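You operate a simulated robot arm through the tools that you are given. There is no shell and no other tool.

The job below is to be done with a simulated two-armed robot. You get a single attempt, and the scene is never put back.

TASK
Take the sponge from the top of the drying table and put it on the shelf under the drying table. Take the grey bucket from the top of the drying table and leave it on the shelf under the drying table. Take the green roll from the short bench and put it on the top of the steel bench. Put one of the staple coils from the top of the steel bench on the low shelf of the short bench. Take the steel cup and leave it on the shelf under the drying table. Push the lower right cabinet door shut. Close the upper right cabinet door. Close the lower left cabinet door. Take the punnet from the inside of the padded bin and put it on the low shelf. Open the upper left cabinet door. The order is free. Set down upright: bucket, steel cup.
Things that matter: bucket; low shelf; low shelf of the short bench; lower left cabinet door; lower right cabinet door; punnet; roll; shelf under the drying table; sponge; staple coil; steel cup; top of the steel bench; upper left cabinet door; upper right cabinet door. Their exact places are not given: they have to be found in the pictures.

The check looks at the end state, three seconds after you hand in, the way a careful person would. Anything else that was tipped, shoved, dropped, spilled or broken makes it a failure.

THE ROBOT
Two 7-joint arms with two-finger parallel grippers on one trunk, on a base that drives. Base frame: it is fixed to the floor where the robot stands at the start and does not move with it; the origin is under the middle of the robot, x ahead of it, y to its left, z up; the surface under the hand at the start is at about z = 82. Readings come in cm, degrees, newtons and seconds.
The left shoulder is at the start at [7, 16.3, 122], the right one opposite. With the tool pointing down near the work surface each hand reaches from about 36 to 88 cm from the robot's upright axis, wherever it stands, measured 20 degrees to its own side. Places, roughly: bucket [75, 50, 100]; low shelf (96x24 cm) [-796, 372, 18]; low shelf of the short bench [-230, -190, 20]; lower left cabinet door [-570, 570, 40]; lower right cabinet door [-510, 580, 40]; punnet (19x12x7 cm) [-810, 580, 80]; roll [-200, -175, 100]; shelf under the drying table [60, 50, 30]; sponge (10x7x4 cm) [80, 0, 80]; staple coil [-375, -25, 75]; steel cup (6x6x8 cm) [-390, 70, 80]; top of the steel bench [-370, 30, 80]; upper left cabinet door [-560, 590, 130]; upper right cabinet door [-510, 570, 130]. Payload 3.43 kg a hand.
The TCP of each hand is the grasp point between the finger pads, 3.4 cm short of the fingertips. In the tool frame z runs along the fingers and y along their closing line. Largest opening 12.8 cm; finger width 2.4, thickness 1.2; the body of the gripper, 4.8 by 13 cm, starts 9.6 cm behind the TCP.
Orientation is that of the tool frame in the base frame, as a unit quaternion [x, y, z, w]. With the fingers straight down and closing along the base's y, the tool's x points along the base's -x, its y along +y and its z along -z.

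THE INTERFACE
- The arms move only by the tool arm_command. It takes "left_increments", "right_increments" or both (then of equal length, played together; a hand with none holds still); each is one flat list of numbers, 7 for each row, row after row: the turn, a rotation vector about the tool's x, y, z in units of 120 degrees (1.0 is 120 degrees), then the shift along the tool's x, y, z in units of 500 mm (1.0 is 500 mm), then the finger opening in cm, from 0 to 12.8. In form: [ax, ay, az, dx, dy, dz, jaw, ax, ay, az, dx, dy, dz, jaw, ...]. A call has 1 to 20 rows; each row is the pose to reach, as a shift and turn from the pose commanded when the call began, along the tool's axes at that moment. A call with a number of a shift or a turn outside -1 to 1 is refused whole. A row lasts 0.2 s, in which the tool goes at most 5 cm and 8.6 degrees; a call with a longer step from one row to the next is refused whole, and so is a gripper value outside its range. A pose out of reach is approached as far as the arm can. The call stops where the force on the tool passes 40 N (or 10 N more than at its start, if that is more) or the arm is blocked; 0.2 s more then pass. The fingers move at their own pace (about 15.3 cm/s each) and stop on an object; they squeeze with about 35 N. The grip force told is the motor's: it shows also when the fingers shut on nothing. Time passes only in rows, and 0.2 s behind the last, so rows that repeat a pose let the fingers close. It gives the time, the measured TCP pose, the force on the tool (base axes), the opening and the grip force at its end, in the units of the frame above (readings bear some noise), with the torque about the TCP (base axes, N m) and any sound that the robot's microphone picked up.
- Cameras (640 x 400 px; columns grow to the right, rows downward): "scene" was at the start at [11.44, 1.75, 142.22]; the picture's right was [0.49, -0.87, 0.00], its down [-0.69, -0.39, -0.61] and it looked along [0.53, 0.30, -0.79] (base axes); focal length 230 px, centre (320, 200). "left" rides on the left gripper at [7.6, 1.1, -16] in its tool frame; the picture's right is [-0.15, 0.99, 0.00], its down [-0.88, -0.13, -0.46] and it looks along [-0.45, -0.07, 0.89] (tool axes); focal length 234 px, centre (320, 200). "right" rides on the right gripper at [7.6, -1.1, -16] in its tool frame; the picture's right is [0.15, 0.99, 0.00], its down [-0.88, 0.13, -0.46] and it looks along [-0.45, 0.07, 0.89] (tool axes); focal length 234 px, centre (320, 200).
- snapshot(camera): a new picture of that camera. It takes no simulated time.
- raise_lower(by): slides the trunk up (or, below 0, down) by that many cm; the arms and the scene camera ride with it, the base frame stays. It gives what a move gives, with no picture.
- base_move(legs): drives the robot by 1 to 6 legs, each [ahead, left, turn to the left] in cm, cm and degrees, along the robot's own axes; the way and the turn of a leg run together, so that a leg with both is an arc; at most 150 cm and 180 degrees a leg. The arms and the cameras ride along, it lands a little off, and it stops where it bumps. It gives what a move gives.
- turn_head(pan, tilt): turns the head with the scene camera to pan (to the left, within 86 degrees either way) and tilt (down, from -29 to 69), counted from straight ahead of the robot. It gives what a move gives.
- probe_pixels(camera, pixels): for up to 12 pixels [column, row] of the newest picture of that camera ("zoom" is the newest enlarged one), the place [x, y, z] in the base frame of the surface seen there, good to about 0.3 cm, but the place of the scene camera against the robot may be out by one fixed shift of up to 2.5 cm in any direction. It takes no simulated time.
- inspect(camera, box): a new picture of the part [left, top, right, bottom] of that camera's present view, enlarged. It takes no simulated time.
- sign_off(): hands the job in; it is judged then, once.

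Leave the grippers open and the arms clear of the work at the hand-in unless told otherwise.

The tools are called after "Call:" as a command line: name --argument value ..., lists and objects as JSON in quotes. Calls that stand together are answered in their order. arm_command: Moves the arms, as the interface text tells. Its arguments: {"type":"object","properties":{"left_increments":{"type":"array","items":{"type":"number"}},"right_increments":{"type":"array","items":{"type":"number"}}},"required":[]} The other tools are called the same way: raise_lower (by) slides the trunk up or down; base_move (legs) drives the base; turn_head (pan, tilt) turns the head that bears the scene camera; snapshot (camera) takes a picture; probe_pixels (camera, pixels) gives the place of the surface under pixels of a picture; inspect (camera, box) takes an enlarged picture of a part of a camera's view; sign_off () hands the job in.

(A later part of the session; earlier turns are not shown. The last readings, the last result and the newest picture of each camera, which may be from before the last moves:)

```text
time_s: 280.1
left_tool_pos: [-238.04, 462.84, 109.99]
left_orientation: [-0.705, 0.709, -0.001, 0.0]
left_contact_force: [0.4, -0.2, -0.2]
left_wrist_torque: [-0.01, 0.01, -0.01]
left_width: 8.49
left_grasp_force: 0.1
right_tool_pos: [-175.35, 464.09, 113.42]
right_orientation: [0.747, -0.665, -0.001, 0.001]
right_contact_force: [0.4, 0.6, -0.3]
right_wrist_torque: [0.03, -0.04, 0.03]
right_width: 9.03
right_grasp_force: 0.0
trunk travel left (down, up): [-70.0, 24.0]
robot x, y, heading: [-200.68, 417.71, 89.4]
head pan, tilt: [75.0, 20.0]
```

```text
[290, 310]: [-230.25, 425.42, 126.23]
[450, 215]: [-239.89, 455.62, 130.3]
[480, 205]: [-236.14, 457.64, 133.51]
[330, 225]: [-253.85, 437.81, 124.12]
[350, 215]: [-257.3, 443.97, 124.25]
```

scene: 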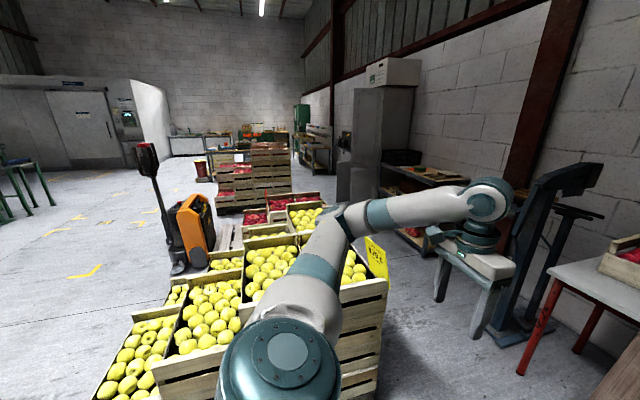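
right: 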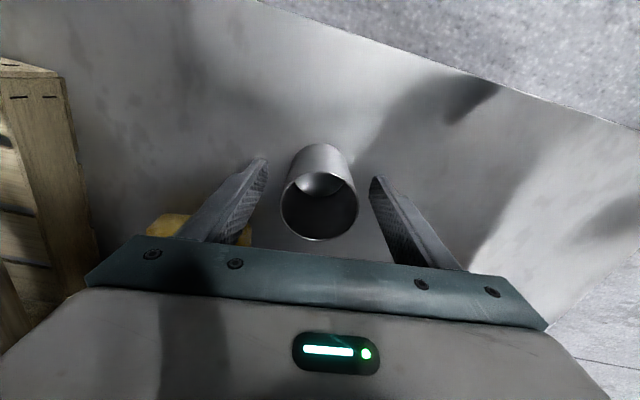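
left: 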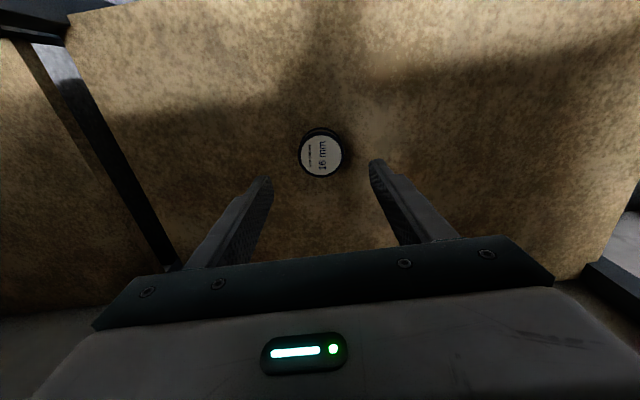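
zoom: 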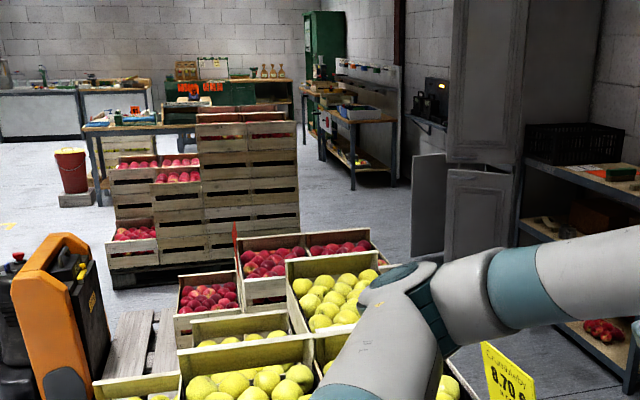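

I pull both hands back 5 cm, drive 97 cm ahead (y≈515), then slide left 215 cm along the aisle.

Call:
arm_command --left_increments '[0, 0, 0, 0.05, 0, 0, 4, 0, 0, 0, 0.1, 0, 0, 1]' --right_increments '[0, 0, 0, 0.05, 0, 0, 4, 0, 0, 0, 0.1, 0, 0, 1]'

Call:
base_move --legs '[[97, 0, 0], [0, 110, 0]]'

Call:
turn_head --pan 70 --tilt 20

Call:
snapshot --camera "scene"

```text
time_s: 280.7
left_tool_pos: [-238.18, 457.66, 110.15]
left_orientation: [-0.705, 0.709, 0.0, 0.0]
left_contact_force: [0.5, 0.0, -0.1]
left_wrist_torque: [0.01, 0.0, -0.01]
left_width: 1.0
left_grasp_force: 0.0
right_tool_pos: [-174.77, 458.96, 113.48]
right_orientation: [0.747, -0.664, -0.001, -0.002]
right_contact_force: [-0.6, 0.2, 0.2]
right_wrist_torque: [0.04, 0.01, -0.01]
right_width: 1.01
right_grasp_force: 0.0
trunk travel left (down, up): [-70.0, 24.0]
robot x, y, heading: [-200.36, 417.64, 89.8]
head pan, tilt: [75.0, 20.0]
```

```text
time_s: 285.0
left_tool_pos: [-236.88, 545.89, 110.08]
left_orientation: [-0.702, 0.712, -0.001, -0.002]
left_contact_force: [0.3, 0.7, -0.2]
left_wrist_torque: [-0.03, -0.01, 0.03]
left_width: 0.99
left_grasp_force: 0.1
right_tool_pos: [-173.58, 546.84, 113.13]
right_orientation: [0.744, -0.668, 0.0, 0.002]
right_contact_force: [-0.9, 0.6, 0.1]
right_wrist_torque: [-0.07, 0.02, -0.05]
right_width: 0.99
right_grasp_force: 0.1
trunk travel left (down, up): [-70.0, 24.0]
robot x, y, heading: [-199.8, 505.35, 88.9]
head pan, tilt: [75.0, 20.0]
stopped in leg 1: the robot was blocked; the commanded pose is now the measured one
```

```text
time_s: 285.7
left_tool_pos: [-237.03, 545.85, 109.99]
left_orientation: [-0.702, 0.712, -0.001, -0.001]
left_contact_force: [-0.6, -0.2, 0.5]
left_wrist_torque: [-0.02, -0.02, 0.0]
left_width: 0.98
left_grasp_force: 0.0
right_tool_pos: [-173.7, 546.59, 113.33]
right_orientation: [0.745, -0.668, -0.001, 0.0]
right_contact_force: [-0.5, 0.6, -0.3]
right_wrist_torque: [-0.03, -0.01, 0.06]
right_width: 1.0
right_grasp_force: 0.2
trunk travel left (down, up): [-70.0, 24.0]
robot x, y, heading: [-200.08, 505.61, 89.3]
head pan, tilt: [70.0, 20.0]
```

```text
taken
```

scene: 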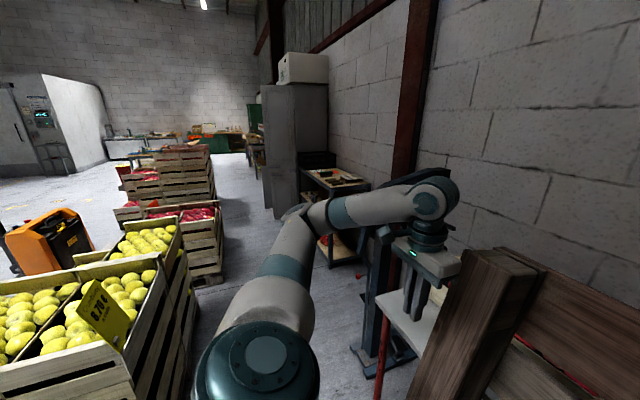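

The base was blocked at y≈505, probably by the foot of the leaning pallets ahead. I back off 8 cm and look straight ahead.

Call:
base_move --legs '[[-8, 0, 0]]'

Call:
turn_head --pan -10 --tilt 40

Call:
snapshot --camera "scene"

```text
time_s: 286.7
left_tool_pos: [-237.25, 537.71, 109.91]
left_orientation: [-0.703, 0.711, -0.001, -0.001]
left_contact_force: [0.1, 0.0, 0.9]
left_wrist_torque: [0.02, 0.01, 0.0]
left_width: 1.0
left_grasp_force: 0.0
right_tool_pos: [-173.56, 538.49, 113.38]
right_orientation: [0.745, -0.668, -0.001, 0.0]
right_contact_force: [-0.6, 0.0, -0.4]
right_wrist_torque: [-0.01, 0.01, 0.03]
right_width: 1.0
right_grasp_force: 0.0
trunk travel left (down, up): [-70.0, 24.0]
robot x, y, heading: [-200.0, 497.63, 89.2]
head pan, tilt: [70.0, 20.0]
```

```text
time_s: 288.2
left_tool_pos: [-237.23, 537.58, 110.0]
left_orientation: [-0.703, 0.711, -0.001, -0.001]
left_contact_force: [0.2, 0.6, -0.7]
left_wrist_torque: [0.02, 0.02, 0.02]
left_width: 1.0
left_grasp_force: 0.1
right_tool_pos: [-173.74, 538.64, 113.5]
right_orientation: [0.744, -0.668, -0.001, 0.0]
right_contact_force: [-1.5, 0.6, 0.6]
right_wrist_torque: [-0.02, -0.03, -0.02]
right_width: 1.01
right_grasp_force: 0.0
trunk travel left (down, up): [-70.0, 24.0]
robot x, y, heading: [-199.99, 497.24, 89.1]
head pan, tilt: [-10.0, 40.0]
```

```text
taken
```

scene: 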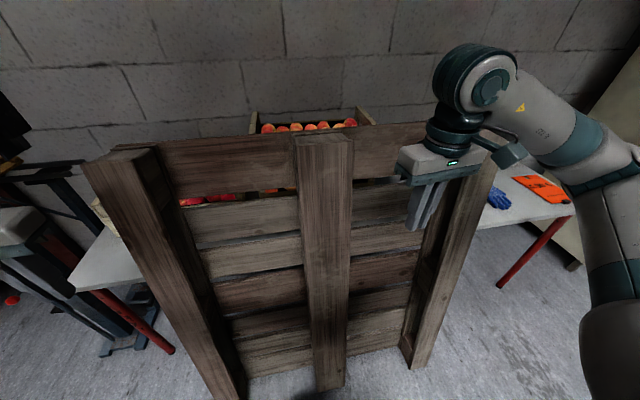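

I probe the pallet's foot and top to keep a proper distance.

Call:
probe_pixels --camera "scene" --pixels '[[232, 385], [330, 385], [415, 360], [130, 160], [320, 140], [480, 165], [100, 270], [90, 170]]'

```text
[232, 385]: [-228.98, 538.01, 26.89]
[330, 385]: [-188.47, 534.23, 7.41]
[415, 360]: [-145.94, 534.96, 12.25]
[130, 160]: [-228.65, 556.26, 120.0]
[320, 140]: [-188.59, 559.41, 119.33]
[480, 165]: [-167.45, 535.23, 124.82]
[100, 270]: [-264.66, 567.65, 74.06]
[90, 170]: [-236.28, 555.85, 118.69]
```

The base's half-length is about 30 cm, so the passage between pallet and crates is too tight. I take the open route instead: back to y≈230, turn to face −x, and go west.

Call:
base_move --legs '[[-130, 0, 0], [-137, 0, 0], [0, 0, 91]]'

Call:
turn_head --pan 0 --tilt 15

Call:
snapshot --camera "scene"

```text
time_s: 305.1
left_tool_pos: [-243.57, 191.82, 110.14]
left_orientation: [1.0, 0.005, 0.001, 0.0]
left_contact_force: [-0.4, 0.0, -0.3]
left_wrist_torque: [0.01, 0.01, -0.02]
left_width: 1.01
left_grasp_force: 0.1
right_tool_pos: [-245.97, 255.27, 113.45]
right_orientation: [0.998, 0.067, -0.001, 0.002]
right_contact_force: [-0.3, -0.2, 1.1]
right_wrist_torque: [0.01, 0.03, 0.01]
right_width: 0.97
right_grasp_force: 0.0
trunk travel left (down, up): [-70.0, 24.0]
robot x, y, heading: [-204.18, 230.42, -179.6]
head pan, tilt: [-10.0, 40.0]
```

```text
time_s: 306.0
left_tool_pos: [-243.61, 191.66, 110.09]
left_orientation: [1.0, 0.005, 0.001, -0.001]
left_contact_force: [-0.2, 0.4, 0.5]
left_wrist_torque: [-0.04, 0.01, 0.0]
left_width: 1.0
left_grasp_force: 0.1
right_tool_pos: [-245.88, 255.19, 113.35]
right_orientation: [0.998, 0.066, -0.001, 0.0]
right_contact_force: [0.1, -0.2, -0.8]
right_wrist_torque: [0.04, 0.03, 0.04]
right_width: 1.01
right_grasp_force: 0.0
trunk travel left (down, up): [-70.0, 24.0]
robot x, y, heading: [-204.27, 229.87, -179.4]
head pan, tilt: [0.0, 15.0]
```

```text
taken
```

scene: 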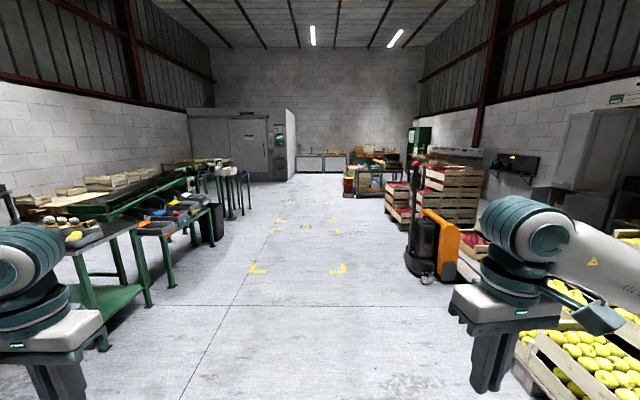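

The floor ahead is clear. I drive 430 cm west in three legs and look toward the red stack and the bench with the low shelf.

Call:
base_move --legs '[[145, 0, 0], [145, 0, 0], [140, 0, 0]]'

Call:
turn_head --pan -40 --tilt 15

Call:
snapshot --camera "scene"

```text
time_s: 326.6
left_tool_pos: [-672.83, 185.11, 109.91]
left_orientation: [1.0, 0.011, 0.001, 0.0]
left_contact_force: [1.0, 0.0, -0.8]
left_wrist_torque: [-0.02, -0.03, -0.02]
left_width: 1.0
left_grasp_force: 0.1
right_tool_pos: [-675.66, 248.4, 113.25]
right_orientation: [0.997, 0.071, -0.001, 0.002]
right_contact_force: [0.8, -0.2, 0.7]
right_wrist_torque: [0.0, 0.01, -0.02]
right_width: 1.03
right_grasp_force: 0.0
trunk travel left (down, up): [-70.0, 24.0]
robot x, y, heading: [-633.75, 223.8, -178.8]
head pan, tilt: [0.0, 15.0]
```

```text
time_s: 327.6
left_tool_pos: [-672.81, 184.99, 110.05]
left_orientation: [1.0, 0.009, 0.001, 0.0]
left_contact_force: [0.2, 0.9, 0.5]
left_wrist_torque: [0.01, -0.01, -0.02]
left_width: 0.97
left_grasp_force: 0.1
right_tool_pos: [-675.78, 248.44, 113.4]
right_orientation: [0.998, 0.071, -0.002, 0.001]
right_contact_force: [-0.3, -0.2, 0.1]
right_wrist_torque: [0.02, 0.01, 0.01]
right_width: 1.0
right_grasp_force: 0.1
trunk travel left (down, up): [-70.0, 24.0]
robot x, y, heading: [-633.59, 223.31, -178.8]
head pan, tilt: [-40.0, 15.0]
```

```text
taken
```

scene: 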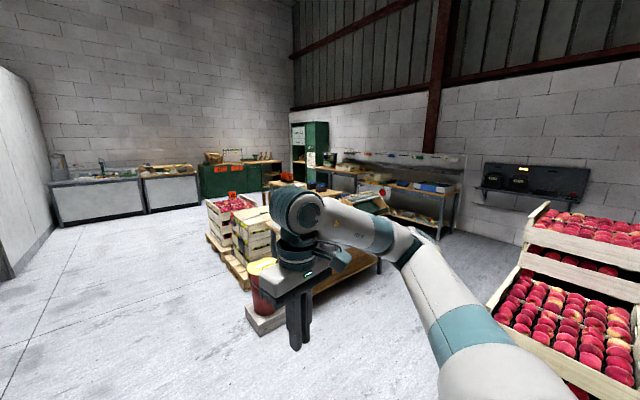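

I go 75 cm further west and turn right to face +y, to see the gap between the bench and red stack.

Call:
base_move --legs '[[75, 0, 0], [0, 0, -91]]'

Call:
turn_head --pan 0 --tilt 20

Call:
snapshot --camera "scene"

```text
time_s: 335.5
left_tool_pos: [-746.16, 261.7, 109.99]
left_orientation: [0.709, -0.705, 0.001, 0.001]
left_contact_force: [-0.1, -0.5, 0.5]
left_wrist_torque: [-0.02, 0.0, 0.02]
left_width: 1.0
left_grasp_force: 0.0
right_tool_pos: [-682.67, 263.57, 113.46]
right_orientation: [0.75, -0.662, -0.002, 0.0]
right_contact_force: [0.4, 0.6, 0.5]
right_wrist_torque: [0.01, 0.0, -0.02]
right_width: 1.01
right_grasp_force: 0.0
trunk travel left (down, up): [-70.0, 24.0]
robot x, y, heading: [-708.34, 222.16, 90.0]
head pan, tilt: [-40.0, 15.0]
```

```text
time_s: 336.6
left_tool_pos: [-746.09, 261.69, 109.93]
left_orientation: [0.708, -0.706, 0.001, 0.001]
left_contact_force: [0.2, -0.1, -0.2]
left_wrist_torque: [0.0, 0.0, 0.02]
left_width: 1.0
left_grasp_force: 0.0
right_tool_pos: [-682.66, 263.56, 113.58]
right_orientation: [0.75, -0.662, -0.002, 0.0]
right_contact_force: [-0.4, 0.1, 0.1]
right_wrist_torque: [0.01, 0.01, -0.03]
right_width: 1.02
right_grasp_force: 0.0
trunk travel left (down, up): [-70.0, 24.0]
robot x, y, heading: [-708.18, 222.09, 90.0]
head pan, tilt: [0.0, 20.0]
```

```text
taken
```

scene: 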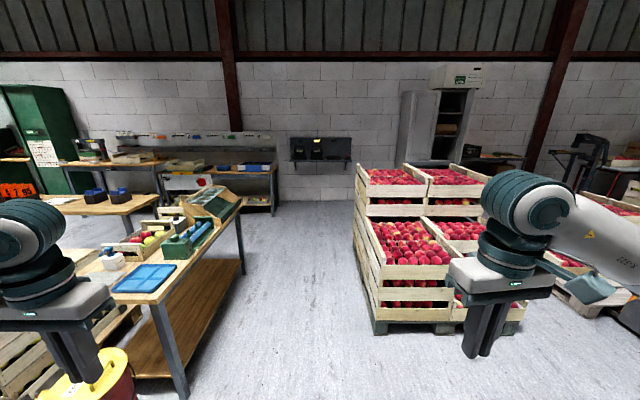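

I probe the gap: bench leg (183,385), far leg (243,270), shelf (200,320); red stack corner (375,330), (357,250); and the far items near (185,182), (175,200).

Call:
probe_pixels --camera "scene" --pixels '[[183, 380], [243, 270], [200, 320], [165, 295], [375, 330], [357, 240], [185, 183], [170, 165], [450, 140], [415, 140], [320, 150], [60, 160]]'

Call:
inspect --camera "scene" --box '[40, 110, 340, 310]'

Call:
inspect --camera "scene" --box '[380, 60, 500, 180]'

```text
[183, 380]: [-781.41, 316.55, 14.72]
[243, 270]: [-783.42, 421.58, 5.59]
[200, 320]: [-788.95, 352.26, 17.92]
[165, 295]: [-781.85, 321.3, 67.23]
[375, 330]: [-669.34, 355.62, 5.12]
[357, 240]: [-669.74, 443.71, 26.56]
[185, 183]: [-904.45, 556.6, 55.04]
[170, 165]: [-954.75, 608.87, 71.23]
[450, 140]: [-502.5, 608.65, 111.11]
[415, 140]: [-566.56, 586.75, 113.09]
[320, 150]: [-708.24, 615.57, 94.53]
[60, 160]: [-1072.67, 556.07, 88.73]
```

```text
2.00 times, centred on (190, 210) of scene
```

zoom: 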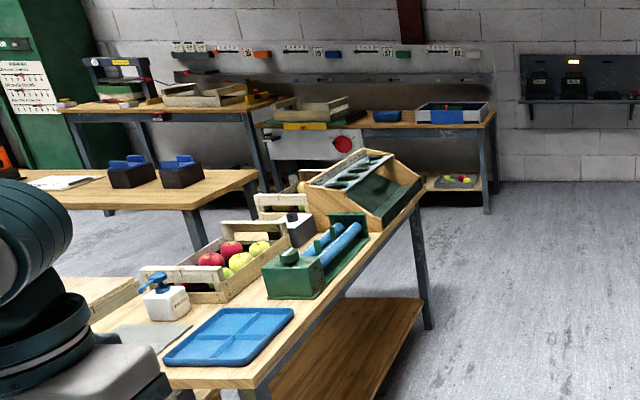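

```text
3.33 times, centred on (440, 120) of scene
```

zoom: 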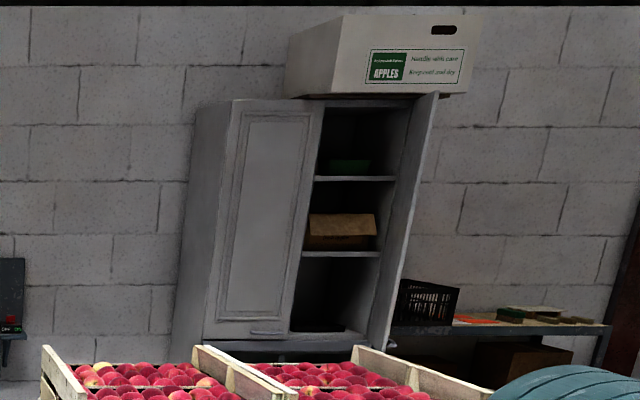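

The gap is 112 cm wide (x −781…−669). I align to x≈−725, drive 290 cm ahead to y≈512, and look toward the cabinet on the right and the wall bench on the left.

Call:
base_move --legs '[[0, 17, 0], [145, 0, 0], [145, 0, 0]]'

Call:
turn_head --pan -65 --tilt 20

Call:
snapshot --camera "scene"

Call:
turn_head --pan 55 --tilt 25

Call:
snapshot --camera "scene"

```text
time_s: 351.7
left_tool_pos: [-766.62, 552.46, 109.96]
left_orientation: [0.713, -0.701, 0.0, 0.0]
left_contact_force: [0.5, -0.5, -0.3]
left_wrist_torque: [-0.01, -0.01, 0.01]
left_width: 0.99
left_grasp_force: 0.1
right_tool_pos: [-703.22, 555.23, 113.32]
right_orientation: [0.755, -0.656, -0.001, 0.0]
right_contact_force: [-0.2, 0.5, 0.4]
right_wrist_torque: [-0.02, -0.01, 0.02]
right_width: 1.01
right_grasp_force: 0.1
trunk travel left (down, up): [-70.0, 24.0]
robot x, y, heading: [-728.12, 513.14, 90.7]
head pan, tilt: [0.0, 20.0]
```

```text
time_s: 353.1
left_tool_pos: [-766.75, 552.47, 109.87]
left_orientation: [0.713, -0.701, 0.0, 0.001]
left_contact_force: [0.6, 0.8, -0.8]
left_wrist_torque: [-0.01, 0.05, -0.02]
left_width: 0.99
left_grasp_force: 0.2
right_tool_pos: [-703.13, 555.2, 113.37]
right_orientation: [0.754, -0.657, -0.001, 0.0]
right_contact_force: [-0.1, -0.6, 0.2]
right_wrist_torque: [0.01, 0.02, -0.01]
right_width: 0.99
right_grasp_force: 0.0
trunk travel left (down, up): [-70.0, 24.0]
robot x, y, heading: [-728.14, 513.08, 91.1]
head pan, tilt: [-65.0, 20.0]
```

```text
taken
```

scene: 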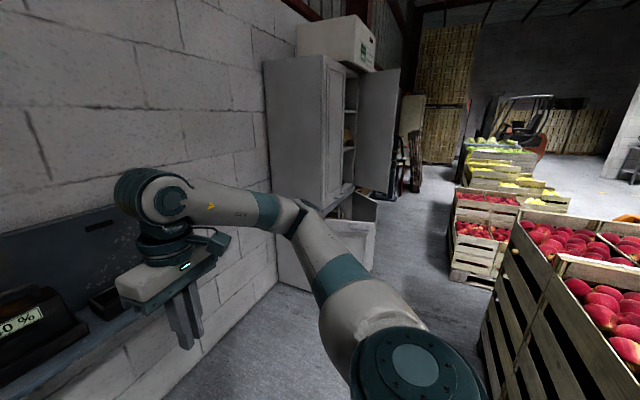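

```text
time_s: 355.1
left_tool_pos: [-766.62, 552.34, 110.03]
left_orientation: [0.713, -0.701, 0.001, 0.001]
left_contact_force: [-0.1, 0.5, 0.1]
left_wrist_torque: [0.0, -0.01, -0.02]
left_width: 0.99
left_grasp_force: 0.0
right_tool_pos: [-703.24, 555.3, 113.45]
right_orientation: [0.755, -0.656, -0.001, 0.0]
right_contact_force: [-0.1, 0.1, 0.0]
right_wrist_torque: [-0.03, -0.05, 0.02]
right_width: 1.01
right_grasp_force: 0.0
trunk travel left (down, up): [-70.0, 24.0]
robot x, y, heading: [-728.12, 513.11, 91.1]
head pan, tilt: [55.0, 25.0]
```

```text
taken
```

scene: 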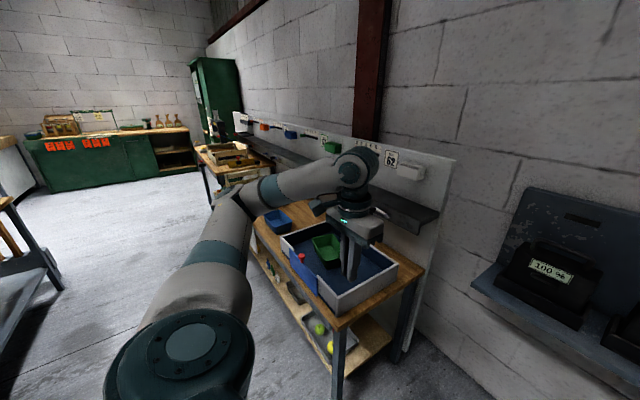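

The padded bin (grey with blue lining) with the green punnet is right under the left hand. I look with the left wrist camera.

Call:
snapshot --camera "left"

Call:
inspect --camera "scene" --box '[240, 190, 440, 340]'

Call:
probe_pixels --camera "scene" --pixels '[[328, 245], [318, 265], [345, 245], [300, 258], [300, 275], [335, 310], [425, 270], [370, 262], [290, 225], [400, 250]]'

```text
taken
```

left: 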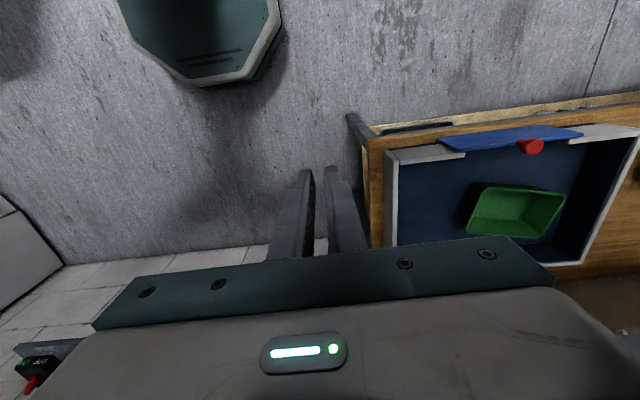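

```text
2.67 times, centred on (340, 265) of scene
```

zoom: 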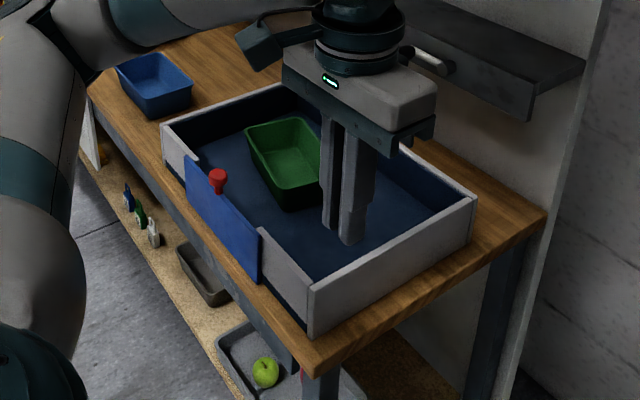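

```text
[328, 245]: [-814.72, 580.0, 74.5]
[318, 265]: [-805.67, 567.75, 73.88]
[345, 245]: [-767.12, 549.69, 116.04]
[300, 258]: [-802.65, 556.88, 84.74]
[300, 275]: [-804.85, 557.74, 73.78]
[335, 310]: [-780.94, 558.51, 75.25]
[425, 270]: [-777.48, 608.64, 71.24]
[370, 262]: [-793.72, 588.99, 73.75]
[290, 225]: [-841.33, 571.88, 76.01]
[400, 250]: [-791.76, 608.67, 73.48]
```

I slide the base 46 cm left to bring the left hand over the bin, and look again.

Call:
base_move --legs '[[0, 46, 0]]'

Call:
arm_command --left_increments '[0, 0, 0, -0.08, 0, 0, 8, 0, 0, 0, -0.16, 0, 0, 12, 0, 0, 0, -0.24, 0, 0, 12]'

Call:
snapshot --camera "left"

```text
time_s: 357.9
left_tool_pos: [-812.86, 551.71, 110.06]
left_orientation: [0.714, -0.701, 0.0, 0.002]
left_contact_force: [-0.2, 0.4, -0.6]
left_wrist_torque: [-0.02, 0.02, 0.01]
left_width: 1.02
left_grasp_force: 0.1
right_tool_pos: [-749.46, 554.49, 113.38]
right_orientation: [0.754, -0.656, 0.0, 0.0]
right_contact_force: [-0.1, -0.1, 0.2]
right_wrist_torque: [0.0, 0.01, 0.0]
right_width: 1.02
right_grasp_force: 0.1
trunk travel left (down, up): [-70.0, 24.0]
robot x, y, heading: [-774.7, 512.15, 90.8]
head pan, tilt: [55.0, 25.0]
```

```text
time_s: 358.7
left_tool_pos: [-813.17, 563.79, 109.94]
left_orientation: [0.713, -0.701, 0.0, 0.002]
left_contact_force: [-0.2, 0.2, -0.3]
left_wrist_torque: [-0.03, -0.02, -0.01]
left_width: 12.03
left_grasp_force: 0.1
right_tool_pos: [-749.57, 554.59, 113.46]
right_orientation: [0.755, -0.656, -0.002, 0.0]
right_contact_force: [0.2, -0.6, 0.3]
right_wrist_torque: [-0.03, 0.04, -0.03]
right_width: 1.0
right_grasp_force: 0.0
trunk travel left (down, up): [-70.0, 24.0]
robot x, y, heading: [-774.36, 512.66, 91.1]
head pan, tilt: [55.0, 25.0]
```

```text
taken
```

left: 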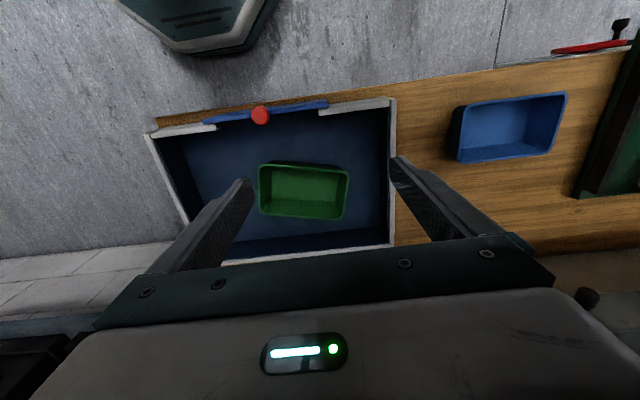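

I zoom on the punnet and probe its rim corners.

Call:
inspect --camera "left" --box '[230, 130, 390, 240]'

Call:
probe_pixels --camera "left" --pixels '[[260, 167], [346, 173], [342, 217], [261, 211], [300, 185], [305, 215], [303, 167], [230, 160], [370, 200], [260, 115], [395, 180], [300, 235]]'

```text
3.64 times, centred on (310, 185) of left
```

zoom: 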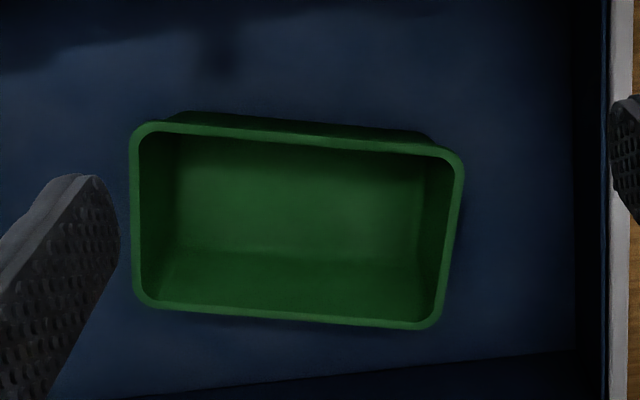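

```text
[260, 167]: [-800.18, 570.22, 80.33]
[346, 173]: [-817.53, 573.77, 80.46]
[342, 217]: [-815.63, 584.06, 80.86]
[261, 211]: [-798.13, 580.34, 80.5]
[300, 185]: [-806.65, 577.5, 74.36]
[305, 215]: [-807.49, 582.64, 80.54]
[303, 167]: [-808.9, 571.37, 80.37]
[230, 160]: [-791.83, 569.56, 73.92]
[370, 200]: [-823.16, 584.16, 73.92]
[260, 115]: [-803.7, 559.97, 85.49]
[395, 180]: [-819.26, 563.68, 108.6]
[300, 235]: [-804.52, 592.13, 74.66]
```

Punnet rim z≈80.5, centre (−807.9, 577.1), long axis turned by ~12°. It is 12 cm wide, so I'll grip its right end wall, whose middle is (−799.2, 575.3), with one finger inside. I move above that wall with a 12.7° yaw.

Call:
arm_command --left_increments '[0, 0, 0.0177, -0.0375, -0.0473, 0.04, 8, 0, 0, 0.0353, -0.0751, -0.0947, 0.08, 5, 0, 0, 0.053, -0.1126, -0.142, 0.12, 5, 0, 0, 0.0707, -0.1501, -0.1893, 0.16, 5, 0, 0, 0.0883, -0.1877, -0.2367, 0.2, 5, 0, 0, 0.106, -0.2252, -0.284, 0.25, 5]'

Call:
snapshot --camera "left"

```text
time_s: 360.1
left_tool_pos: [-799.19, 575.29, 97.37]
left_orientation: [-0.631, 0.776, 0.0, -0.002]
left_contact_force: [0.6, -0.2, -0.7]
left_wrist_torque: [0.01, 0.04, 0.0]
left_width: 5.0
left_grasp_force: 0.1
right_tool_pos: [-749.45, 554.58, 113.41]
right_orientation: [0.755, -0.656, -0.001, 0.001]
right_contact_force: [0.5, -0.1, -0.4]
right_wrist_torque: [-0.02, 0.02, -0.02]
right_width: 0.99
right_grasp_force: 0.1
trunk travel left (down, up): [-70.0, 24.0]
robot x, y, heading: [-774.3, 512.64, 90.7]
head pan, tilt: [55.0, 25.0]
```

```text
taken
```

left: 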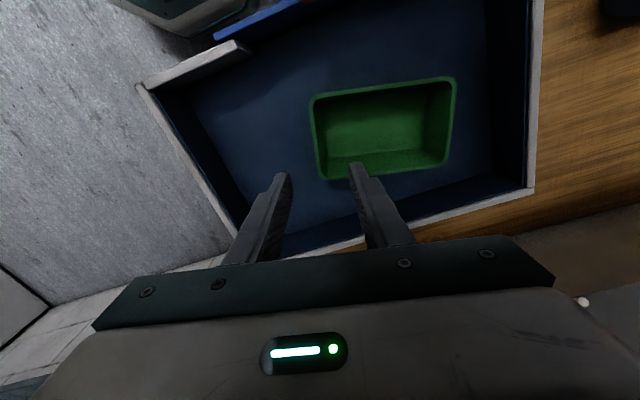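

The end wall (at (319,141)) is exactly under the grasp point. I descend to TCP z≈79.4.

Call:
arm_command --left_increments '[0, 0, 0, 0, 0, 0.08, 5, 0, 0, 0, 0, 0, 0.16, 5, 0, 0, 0, 0, 0, 0.24, 5, 0, 0, 0, 0, 0, 0.31, 5]'

Call:
snapshot --camera "left"

```text
time_s: 361.1
left_tool_pos: [-799.16, 575.2, 81.89]
left_orientation: [-0.631, 0.776, 0.0, 0.0]
left_contact_force: [-0.2, -0.5, -0.3]
left_wrist_torque: [0.02, 0.02, -0.03]
left_width: 5.02
left_grasp_force: 0.0
right_tool_pos: [-749.52, 554.54, 113.39]
right_orientation: [0.755, -0.656, -0.002, 0.0]
right_contact_force: [-0.3, 1.0, 0.0]
right_wrist_torque: [-0.01, 0.03, 0.0]
right_width: 0.99
right_grasp_force: 0.0
trunk travel left (down, up): [-70.0, 24.0]
robot x, y, heading: [-774.57, 512.27, 91.0]
head pan, tilt: [55.0, 25.0]
```

```text
taken
```

left: 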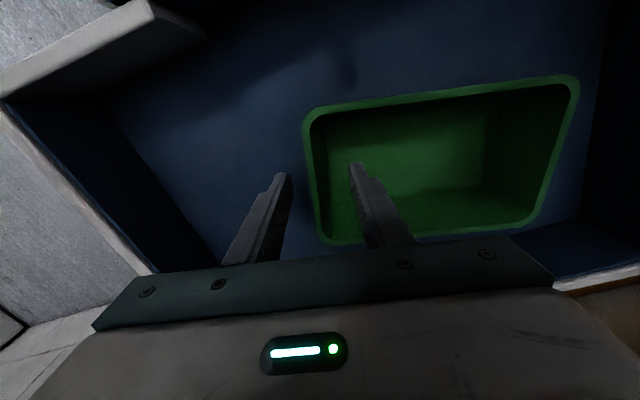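

The wall passes between the fingers. I go 2.3 cm lower and close.

Call:
arm_command --left_increments '[0, 0, 0, 0, 0, 0.03, 5, 0, 0, 0, 0, 0, 0.046, 5, 0, 0, 0, 0, 0, 0.046, 3, 0, 0, 0, 0, 0, 0.046, 1, 0, 0, 0, 0, 0, 0.046, 0, 0, 0, 0, 0, 0, 0.046, 0]'

Call:
snapshot --camera "left"

```text
time_s: 362.5
left_tool_pos: [-799.11, 575.2, 79.69]
left_orientation: [-0.631, 0.776, 0.001, 0.0]
left_contact_force: [-0.9, 3.9, 8.9]
left_wrist_torque: [0.34, 1.48, -0.58]
left_width: 0.7
left_grasp_force: 34.8
right_tool_pos: [-749.41, 554.48, 113.41]
right_orientation: [0.755, -0.656, -0.001, 0.0]
right_contact_force: [0.2, -0.2, -0.9]
right_wrist_torque: [-0.02, -0.02, 0.01]
right_width: 1.0
right_grasp_force: 0.1
trunk travel left (down, up): [-70.0, 24.0]
robot x, y, heading: [-774.44, 512.8, 90.8]
head pan, tilt: [55.0, 25.0]
```

```text
taken
```

left: 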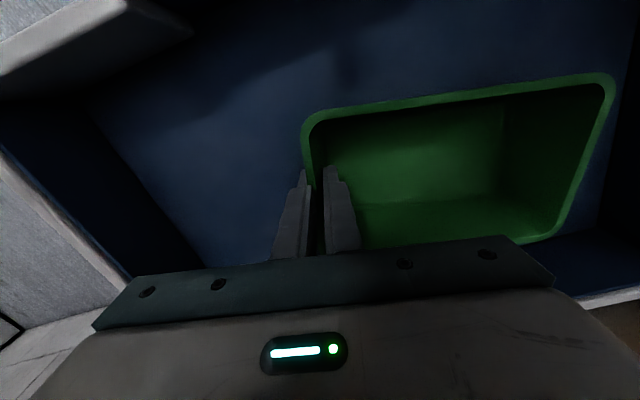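

Gripped (0.7 cm); the sloped wall loads the hand a little. I lift slowly.

Call:
arm_command --left_increments '[0, 0, 0, 0, 0, -0.02, 0, 0, 0, 0, 0, 0, -0.06, 0, 0, 0, 0, 0, 0, -0.12, 0, 0, 0, 0, 0, 0, -0.2, 0, 0, 0, 0, 0, 0, -0.28, 0, 0, 0, 0, 0, 0, -0.36, 0, 0, 0, 0, 0, 0, -0.44, 0]'

Call:
snapshot --camera "left"

Call:
snapshot --camera "scene"

```text
time_s: 364.1
left_tool_pos: [-799.12, 574.93, 101.66]
left_orientation: [-0.631, 0.775, -0.001, -0.001]
left_contact_force: [0.2, -0.8, -0.2]
left_wrist_torque: [0.0, -0.03, 0.03]
left_width: 0.22
left_grasp_force: 34.7
right_tool_pos: [-749.43, 554.39, 113.38]
right_orientation: [0.755, -0.656, -0.002, -0.001]
right_contact_force: [-0.1, 0.0, -0.3]
right_wrist_torque: [0.02, 0.05, 0.02]
right_width: 1.02
right_grasp_force: 0.0
trunk travel left (down, up): [-70.0, 24.0]
robot x, y, heading: [-774.31, 512.47, 90.7]
head pan, tilt: [55.0, 25.0]
```

```text
taken
```

left: 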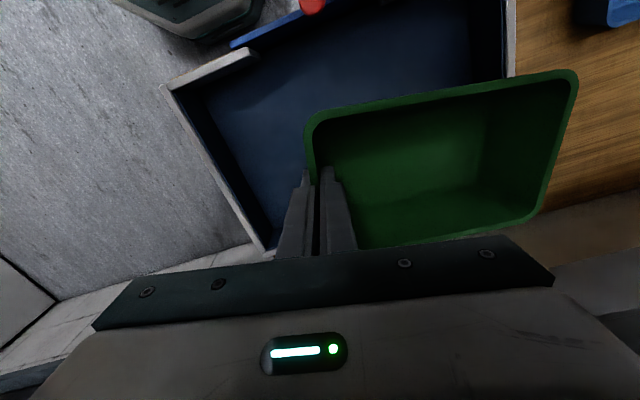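

```text
taken
```

scene: 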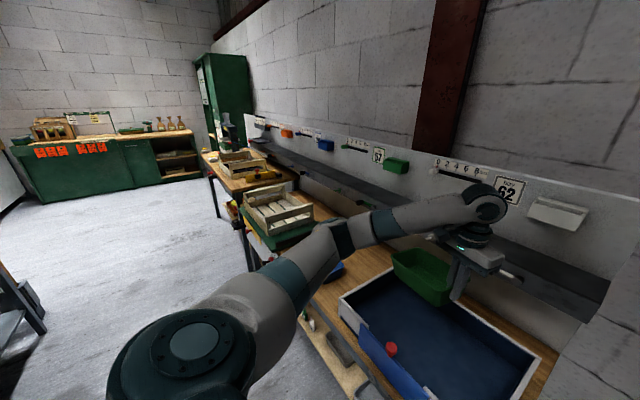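

The punnet is lifted and hangs nearly level. I bring it back toward the robot, up 8 cm, and undo the yaw so that it lies square to the robot.

Call:
arm_command --left_increments '[0, 0, -0.0177, 0.0587, -0.0122, -0.06, 0, 0, 0, -0.0353, 0.1173, -0.0243, -0.1, 0, 0, 0, -0.053, 0.176, -0.0365, -0.13, 0, 0, 0, -0.0707, 0.2347, -0.0487, -0.15, 0, 0, 0, -0.0883, 0.2933, -0.0608, -0.16, 0, 0, 0, -0.106, 0.352, -0.073, -0.16, 0]'

Call:
snapshot --camera "left"

Call:
turn_head --pan 20 --tilt 35

Call:
snapshot --camera "scene"

```text
time_s: 365.5
left_tool_pos: [-799.19, 556.97, 109.87]
left_orientation: [0.714, -0.7, -0.001, 0.0]
left_contact_force: [0.9, -0.2, -0.1]
left_wrist_torque: [0.01, -0.07, 0.0]
left_width: 0.17
left_grasp_force: 34.8
right_tool_pos: [-749.59, 554.41, 113.35]
right_orientation: [0.755, -0.656, -0.001, -0.001]
right_contact_force: [-1.0, -1.3, 0.6]
right_wrist_torque: [-0.01, -0.04, 0.01]
right_width: 0.99
right_grasp_force: 0.1
trunk travel left (down, up): [-70.0, 24.0]
robot x, y, heading: [-774.39, 512.67, 91.1]
head pan, tilt: [55.0, 25.0]
```

```text
taken
```

left: 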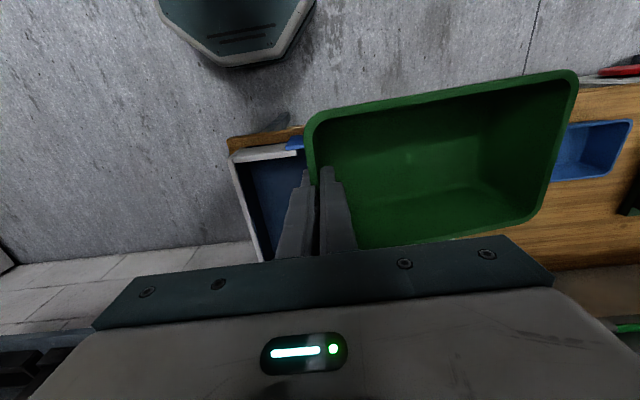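

```text
time_s: 366.5
left_tool_pos: [-799.15, 557.14, 109.61]
left_orientation: [0.713, -0.701, 0.0, 0.001]
left_contact_force: [-0.8, 0.0, -0.2]
left_wrist_torque: [0.03, -0.05, 0.0]
left_width: 0.19
left_grasp_force: 34.4
right_tool_pos: [-749.38, 554.4, 113.45]
right_orientation: [0.755, -0.656, -0.002, 0.0]
right_contact_force: [0.1, 0.8, -0.2]
right_wrist_torque: [0.0, 0.01, 0.01]
right_width: 1.02
right_grasp_force: 0.0
trunk travel left (down, up): [-70.0, 24.0]
robot x, y, heading: [-774.82, 512.28, 90.8]
head pan, tilt: [20.0, 35.0]
```

```text
taken
```

scene: 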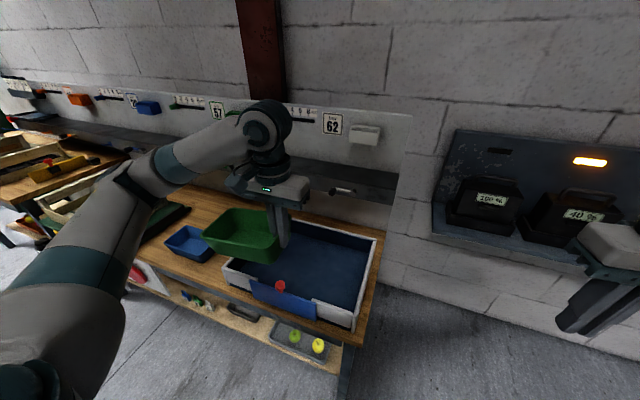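

Now to the low shelf (bench with right edge x≈−782). I move right 58 cm, back 112 cm, and turn left 89° to face −x in the gap.

Call:
base_move --legs '[[0, -58, 0], [-112, 0, 0], [0, 0, 89]]'

Call:
turn_head --pan 15 --tilt 40

Call:
snapshot --camera "scene"

```text
time_s: 378.9
left_tool_pos: [-760.81, 378.53, 109.87]
left_orientation: [1.0, -0.007, 0.0, 0.0]
left_contact_force: [1.1, 0.1, 0.2]
left_wrist_torque: [0.02, 0.02, 0.01]
left_width: 0.2
left_grasp_force: 35.0
right_tool_pos: [-756.6, 428.16, 113.25]
right_orientation: [0.999, 0.054, -0.001, 0.001]
right_contact_force: [-0.7, -0.6, -0.4]
right_wrist_torque: [0.02, -0.01, -0.02]
right_width: 1.03
right_grasp_force: 0.2
trunk travel left (down, up): [-70.0, 24.0]
robot x, y, heading: [-715.01, 401.9, 179.2]
head pan, tilt: [20.0, 35.0]
```

```text
time_s: 379.6
left_tool_pos: [-760.83, 378.6, 109.8]
left_orientation: [1.0, -0.006, 0.001, 0.001]
left_contact_force: [-0.1, 0.3, -0.4]
left_wrist_torque: [0.04, -0.02, -0.01]
left_width: 0.2
left_grasp_force: 35.1
right_tool_pos: [-756.58, 428.06, 113.33]
right_orientation: [0.999, 0.054, -0.001, 0.001]
right_contact_force: [-0.4, 0.1, -0.2]
right_wrist_torque: [0.0, 0.03, -0.03]
right_width: 0.97
right_grasp_force: 0.1
trunk travel left (down, up): [-70.0, 24.0]
robot x, y, heading: [-715.34, 402.19, 179.2]
head pan, tilt: [15.0, 40.0]
```

```text
taken
```

scene: 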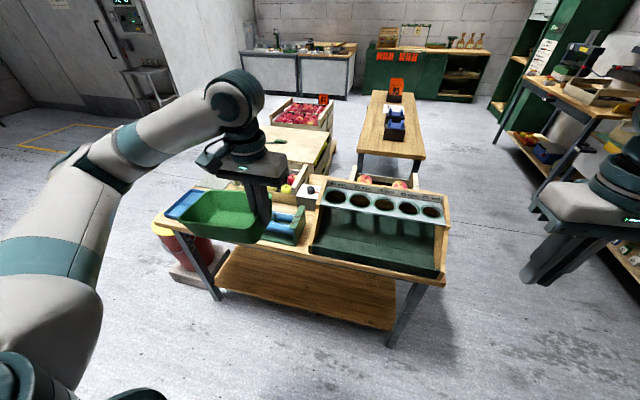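

The low shelf (310,290) is empty. I probe its extent, the bench edge and legs.

Call:
probe_pixels --camera "scene" --pixels '[[222, 285], [388, 326], [300, 262], [320, 295], [240, 255], [390, 290], [215, 295], [395, 340], [300, 255], [440, 282], [180, 232], [440, 200]]'

```text
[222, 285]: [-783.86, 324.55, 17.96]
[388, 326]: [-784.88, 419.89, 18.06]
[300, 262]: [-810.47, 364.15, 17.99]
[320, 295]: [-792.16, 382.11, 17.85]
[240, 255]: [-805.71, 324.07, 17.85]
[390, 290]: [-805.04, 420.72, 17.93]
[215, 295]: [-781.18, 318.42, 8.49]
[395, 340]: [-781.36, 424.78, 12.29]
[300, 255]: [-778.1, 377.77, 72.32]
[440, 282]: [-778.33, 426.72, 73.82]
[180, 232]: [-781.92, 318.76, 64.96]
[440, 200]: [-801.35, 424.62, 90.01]
```

Shelf x −784…−808, y 326…421, z 18. I lower the trunk 70 cm.

Call:
raise_lower --by -40

Call:
raise_lower --by -30

Call:
snapshot --camera "scene"

Call:
snapshot --camera "left"

```text
time_s: 383.4
left_tool_pos: [-760.73, 378.62, 69.75]
left_orientation: [1.0, -0.007, 0.001, 0.0]
left_contact_force: [0.4, 0.6, -0.2]
left_wrist_torque: [0.02, -0.02, 0.02]
left_width: 0.16
left_grasp_force: 35.5
right_tool_pos: [-756.56, 428.12, 73.53]
right_orientation: [0.999, 0.053, -0.001, 0.001]
right_contact_force: [-0.2, 0.5, -0.2]
right_wrist_torque: [0.0, -0.01, -0.01]
right_width: 1.0
right_grasp_force: 0.0
trunk travel left (down, up): [-30.0, 64.0]
robot x, y, heading: [-715.22, 402.21, 179.3]
head pan, tilt: [15.0, 40.0]
```

```text
time_s: 386.4
left_tool_pos: [-760.75, 378.56, 39.77]
left_orientation: [1.0, -0.006, 0.001, -0.001]
left_contact_force: [-0.1, -0.3, 0.7]
left_wrist_torque: [0.05, 0.02, 0.03]
left_width: 0.22
left_grasp_force: 35.0
right_tool_pos: [-756.61, 428.18, 43.32]
right_orientation: [0.999, 0.055, -0.001, 0.001]
right_contact_force: [0.9, 0.1, -0.3]
right_wrist_torque: [-0.01, 0.01, -0.01]
right_width: 1.01
right_grasp_force: 0.1
trunk travel left (down, up): [0.0, 94.0]
robot x, y, heading: [-715.31, 402.05, 179.2]
head pan, tilt: [15.0, 40.0]
```

```text
taken
```

scene: 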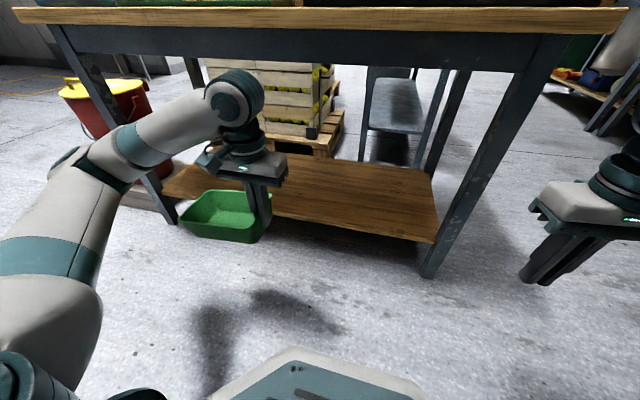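

```text
taken
```

left: 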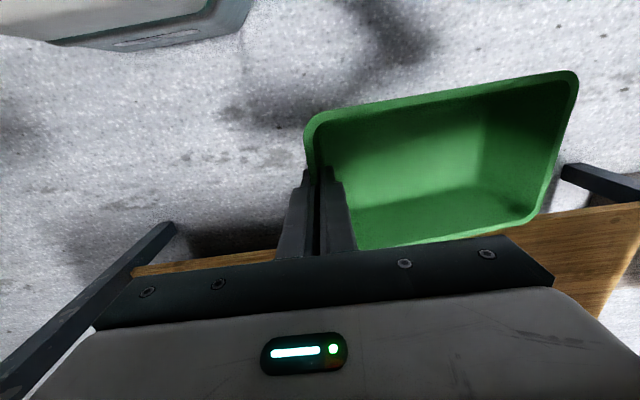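

I probe the left elbow (95,160), (75,180) versus the left leg before extending.

Call:
probe_pixels --camera "scene" --pixels '[[95, 160], [75, 185], [130, 145], [195, 225], [240, 80], [165, 190], [470, 180], [320, 30]]'

```text
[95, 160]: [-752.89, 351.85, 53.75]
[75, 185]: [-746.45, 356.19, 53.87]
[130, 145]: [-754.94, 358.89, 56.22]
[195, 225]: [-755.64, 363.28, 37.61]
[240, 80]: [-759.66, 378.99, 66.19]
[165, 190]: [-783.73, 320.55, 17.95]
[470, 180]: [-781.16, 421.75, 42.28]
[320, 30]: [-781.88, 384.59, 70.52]
```

I check the apron's lower edge height.

Call:
probe_pixels --camera "scene" --pixels '[[320, 60], [320, 66], [400, 60], [200, 48]]'

Call:
base_move --legs '[[9, 0, 0]]'

```text
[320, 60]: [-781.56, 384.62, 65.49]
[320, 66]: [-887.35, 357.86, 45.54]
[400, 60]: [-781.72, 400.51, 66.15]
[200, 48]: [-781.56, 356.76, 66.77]
```

```text
time_s: 387.5
left_tool_pos: [-769.79, 378.83, 39.78]
left_orientation: [1.0, -0.007, 0.001, 0.0]
left_contact_force: [-0.3, 0.2, -0.3]
left_wrist_torque: [0.02, 0.0, -0.01]
left_width: 0.2
left_grasp_force: 35.2
right_tool_pos: [-765.65, 428.28, 43.39]
right_orientation: [0.999, 0.054, -0.001, 0.001]
right_contact_force: [0.0, 0.4, 1.2]
right_wrist_torque: [-0.01, 0.0, -0.03]
right_width: 1.0
right_grasp_force: 0.0
trunk travel left (down, up): [0.0, 94.0]
robot x, y, heading: [-724.45, 402.48, 179.4]
head pan, tilt: [15.0, 40.0]
```

Apron bottom is z≈65. I lower the hand to z 30, then extend 26 cm so the punnet comes over the shelf.

Call:
arm_command --left_increments '[0, 0, 0, 0, 0, 0.07, 0, 0, 0, 0, 0, 0, 0.14, 0, 0, 0, 0, 0, 0, 0.196, 0, 0, 0, 0, -0.09, 0, 0.196, 0, 0, 0, 0, -0.18, 0, 0.196, 0, 0, 0, 0, -0.27, 0, 0.196, 0, 0, 0, 0, -0.36, 0, 0.196, 0, 0, 0, 0, -0.45, 0, 0.196, 0, 0, 0, 0, -0.52, 0, 0.196, 0]'

Call:
snapshot --camera "scene"

Call:
snapshot --camera "left"

```text
time_s: 389.5
left_tool_pos: [-795.81, 378.99, 29.81]
left_orientation: [1.0, -0.006, 0.001, 0.0]
left_contact_force: [0.4, 0.0, -0.2]
left_wrist_torque: [0.03, 0.01, 0.01]
left_width: 0.19
left_grasp_force: 34.6
right_tool_pos: [-765.59, 428.22, 43.42]
right_orientation: [0.999, 0.053, 0.0, 0.001]
right_contact_force: [0.2, -0.1, -0.2]
right_wrist_torque: [0.0, -0.03, 0.0]
right_width: 0.98
right_grasp_force: 0.1
trunk travel left (down, up): [0.0, 94.0]
robot x, y, heading: [-724.28, 402.45, 179.3]
head pan, tilt: [15.0, 40.0]
```

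```text
taken
```

scene: 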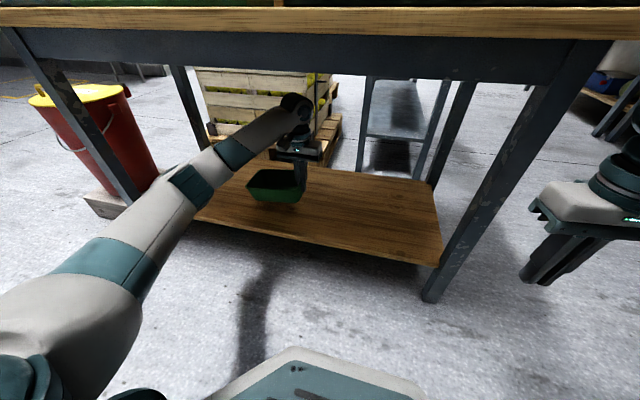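

```text
taken
```

left: 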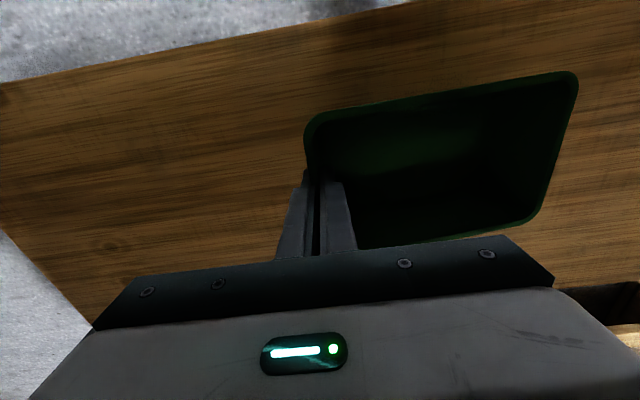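

The punnet is over the shelf. I lower gradually.

Call:
arm_command --left_increments '[0, 0, 0, 0, 0, 0.05, 0, 0, 0, 0, 0, 0, 0.09, 0, 0, 0, 0, 0, 0, 0.105, 0, 0, 0, 0, 0, 0, 0.112, 0, 0, 0, 0, 0, 0, 0.112, 0]'

Call:
inspect --camera "scene" --box '[220, 80, 360, 220]'

```text
time_s: 390.7
left_tool_pos: [-795.74, 379.02, 24.32]
left_orientation: [1.0, -0.007, 0.001, 0.001]
left_contact_force: [-0.1, 4.6, 10.4]
left_wrist_torque: [-1.46, -0.16, 0.0]
left_width: 0.5
left_grasp_force: 35.0
right_tool_pos: [-765.51, 428.28, 43.54]
right_orientation: [0.999, 0.054, -0.002, 0.001]
right_contact_force: [0.6, -0.5, 0.2]
right_wrist_torque: [0.02, 0.01, -0.01]
right_width: 0.98
right_grasp_force: 0.1
trunk travel left (down, up): [0.0, 94.0]
robot x, y, heading: [-724.55, 402.3, 179.3]
head pan, tilt: [15.0, 40.0]
```

```text
2.86 times, centred on (290, 150) of scene
```

zoom: 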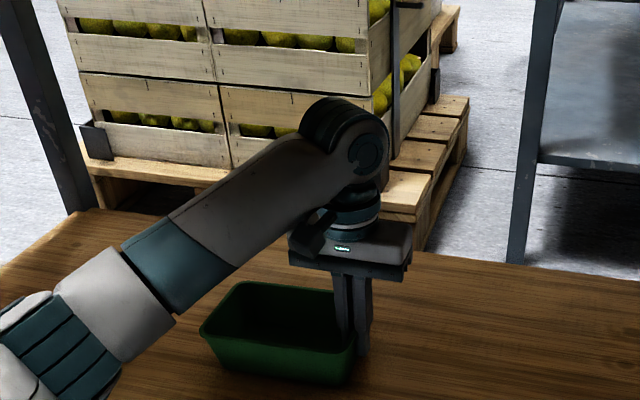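

It touches the shelf (10 N). I open the fingers and rise 9 cm, then check.

Call:
arm_command --left_increments '[0, 0, 0, 0, 0, 0, 2, 0, 0, 0, 0, 0, 0, 4, 0, 0, 0, 0, 0, 0, 4.5, 0, 0, 0, 0, 0, -0.06, 4.5, 0, 0, 0, 0, 0, -0.13, 4.5, 0, 0, 0, 0, 0, -0.19, 4.5]'

Call:
snapshot --camera "left"

Call:
snapshot --camera "scene"

```text
time_s: 392.1
left_tool_pos: [-795.8, 379.07, 33.82]
left_orientation: [1.0, -0.006, 0.001, 0.001]
left_contact_force: [-0.4, 0.1, -0.8]
left_wrist_torque: [0.0, -0.01, 0.0]
left_width: 4.51
left_grasp_force: 0.1
right_tool_pos: [-765.55, 428.37, 43.33]
right_orientation: [0.999, 0.054, -0.001, 0.001]
right_contact_force: [-0.3, 0.0, 0.4]
right_wrist_torque: [0.02, 0.0, -0.01]
right_width: 0.98
right_grasp_force: 0.1
trunk travel left (down, up): [0.0, 94.0]
robot x, y, heading: [-724.17, 402.0, 179.5]
head pan, tilt: [15.0, 40.0]
```

```text
taken
```

left: 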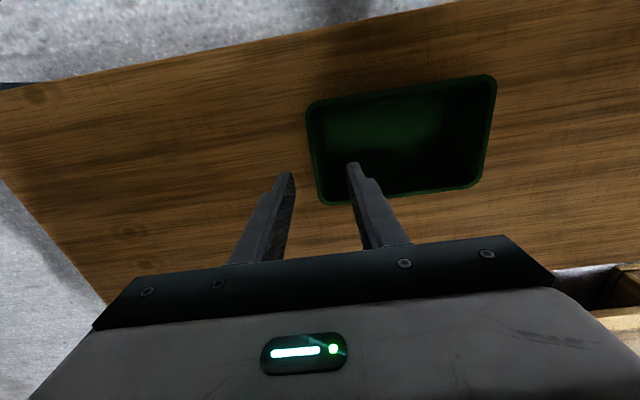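

```text
taken
```

scene: 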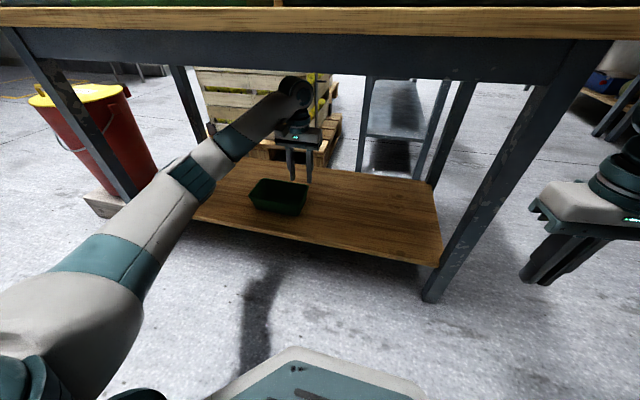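

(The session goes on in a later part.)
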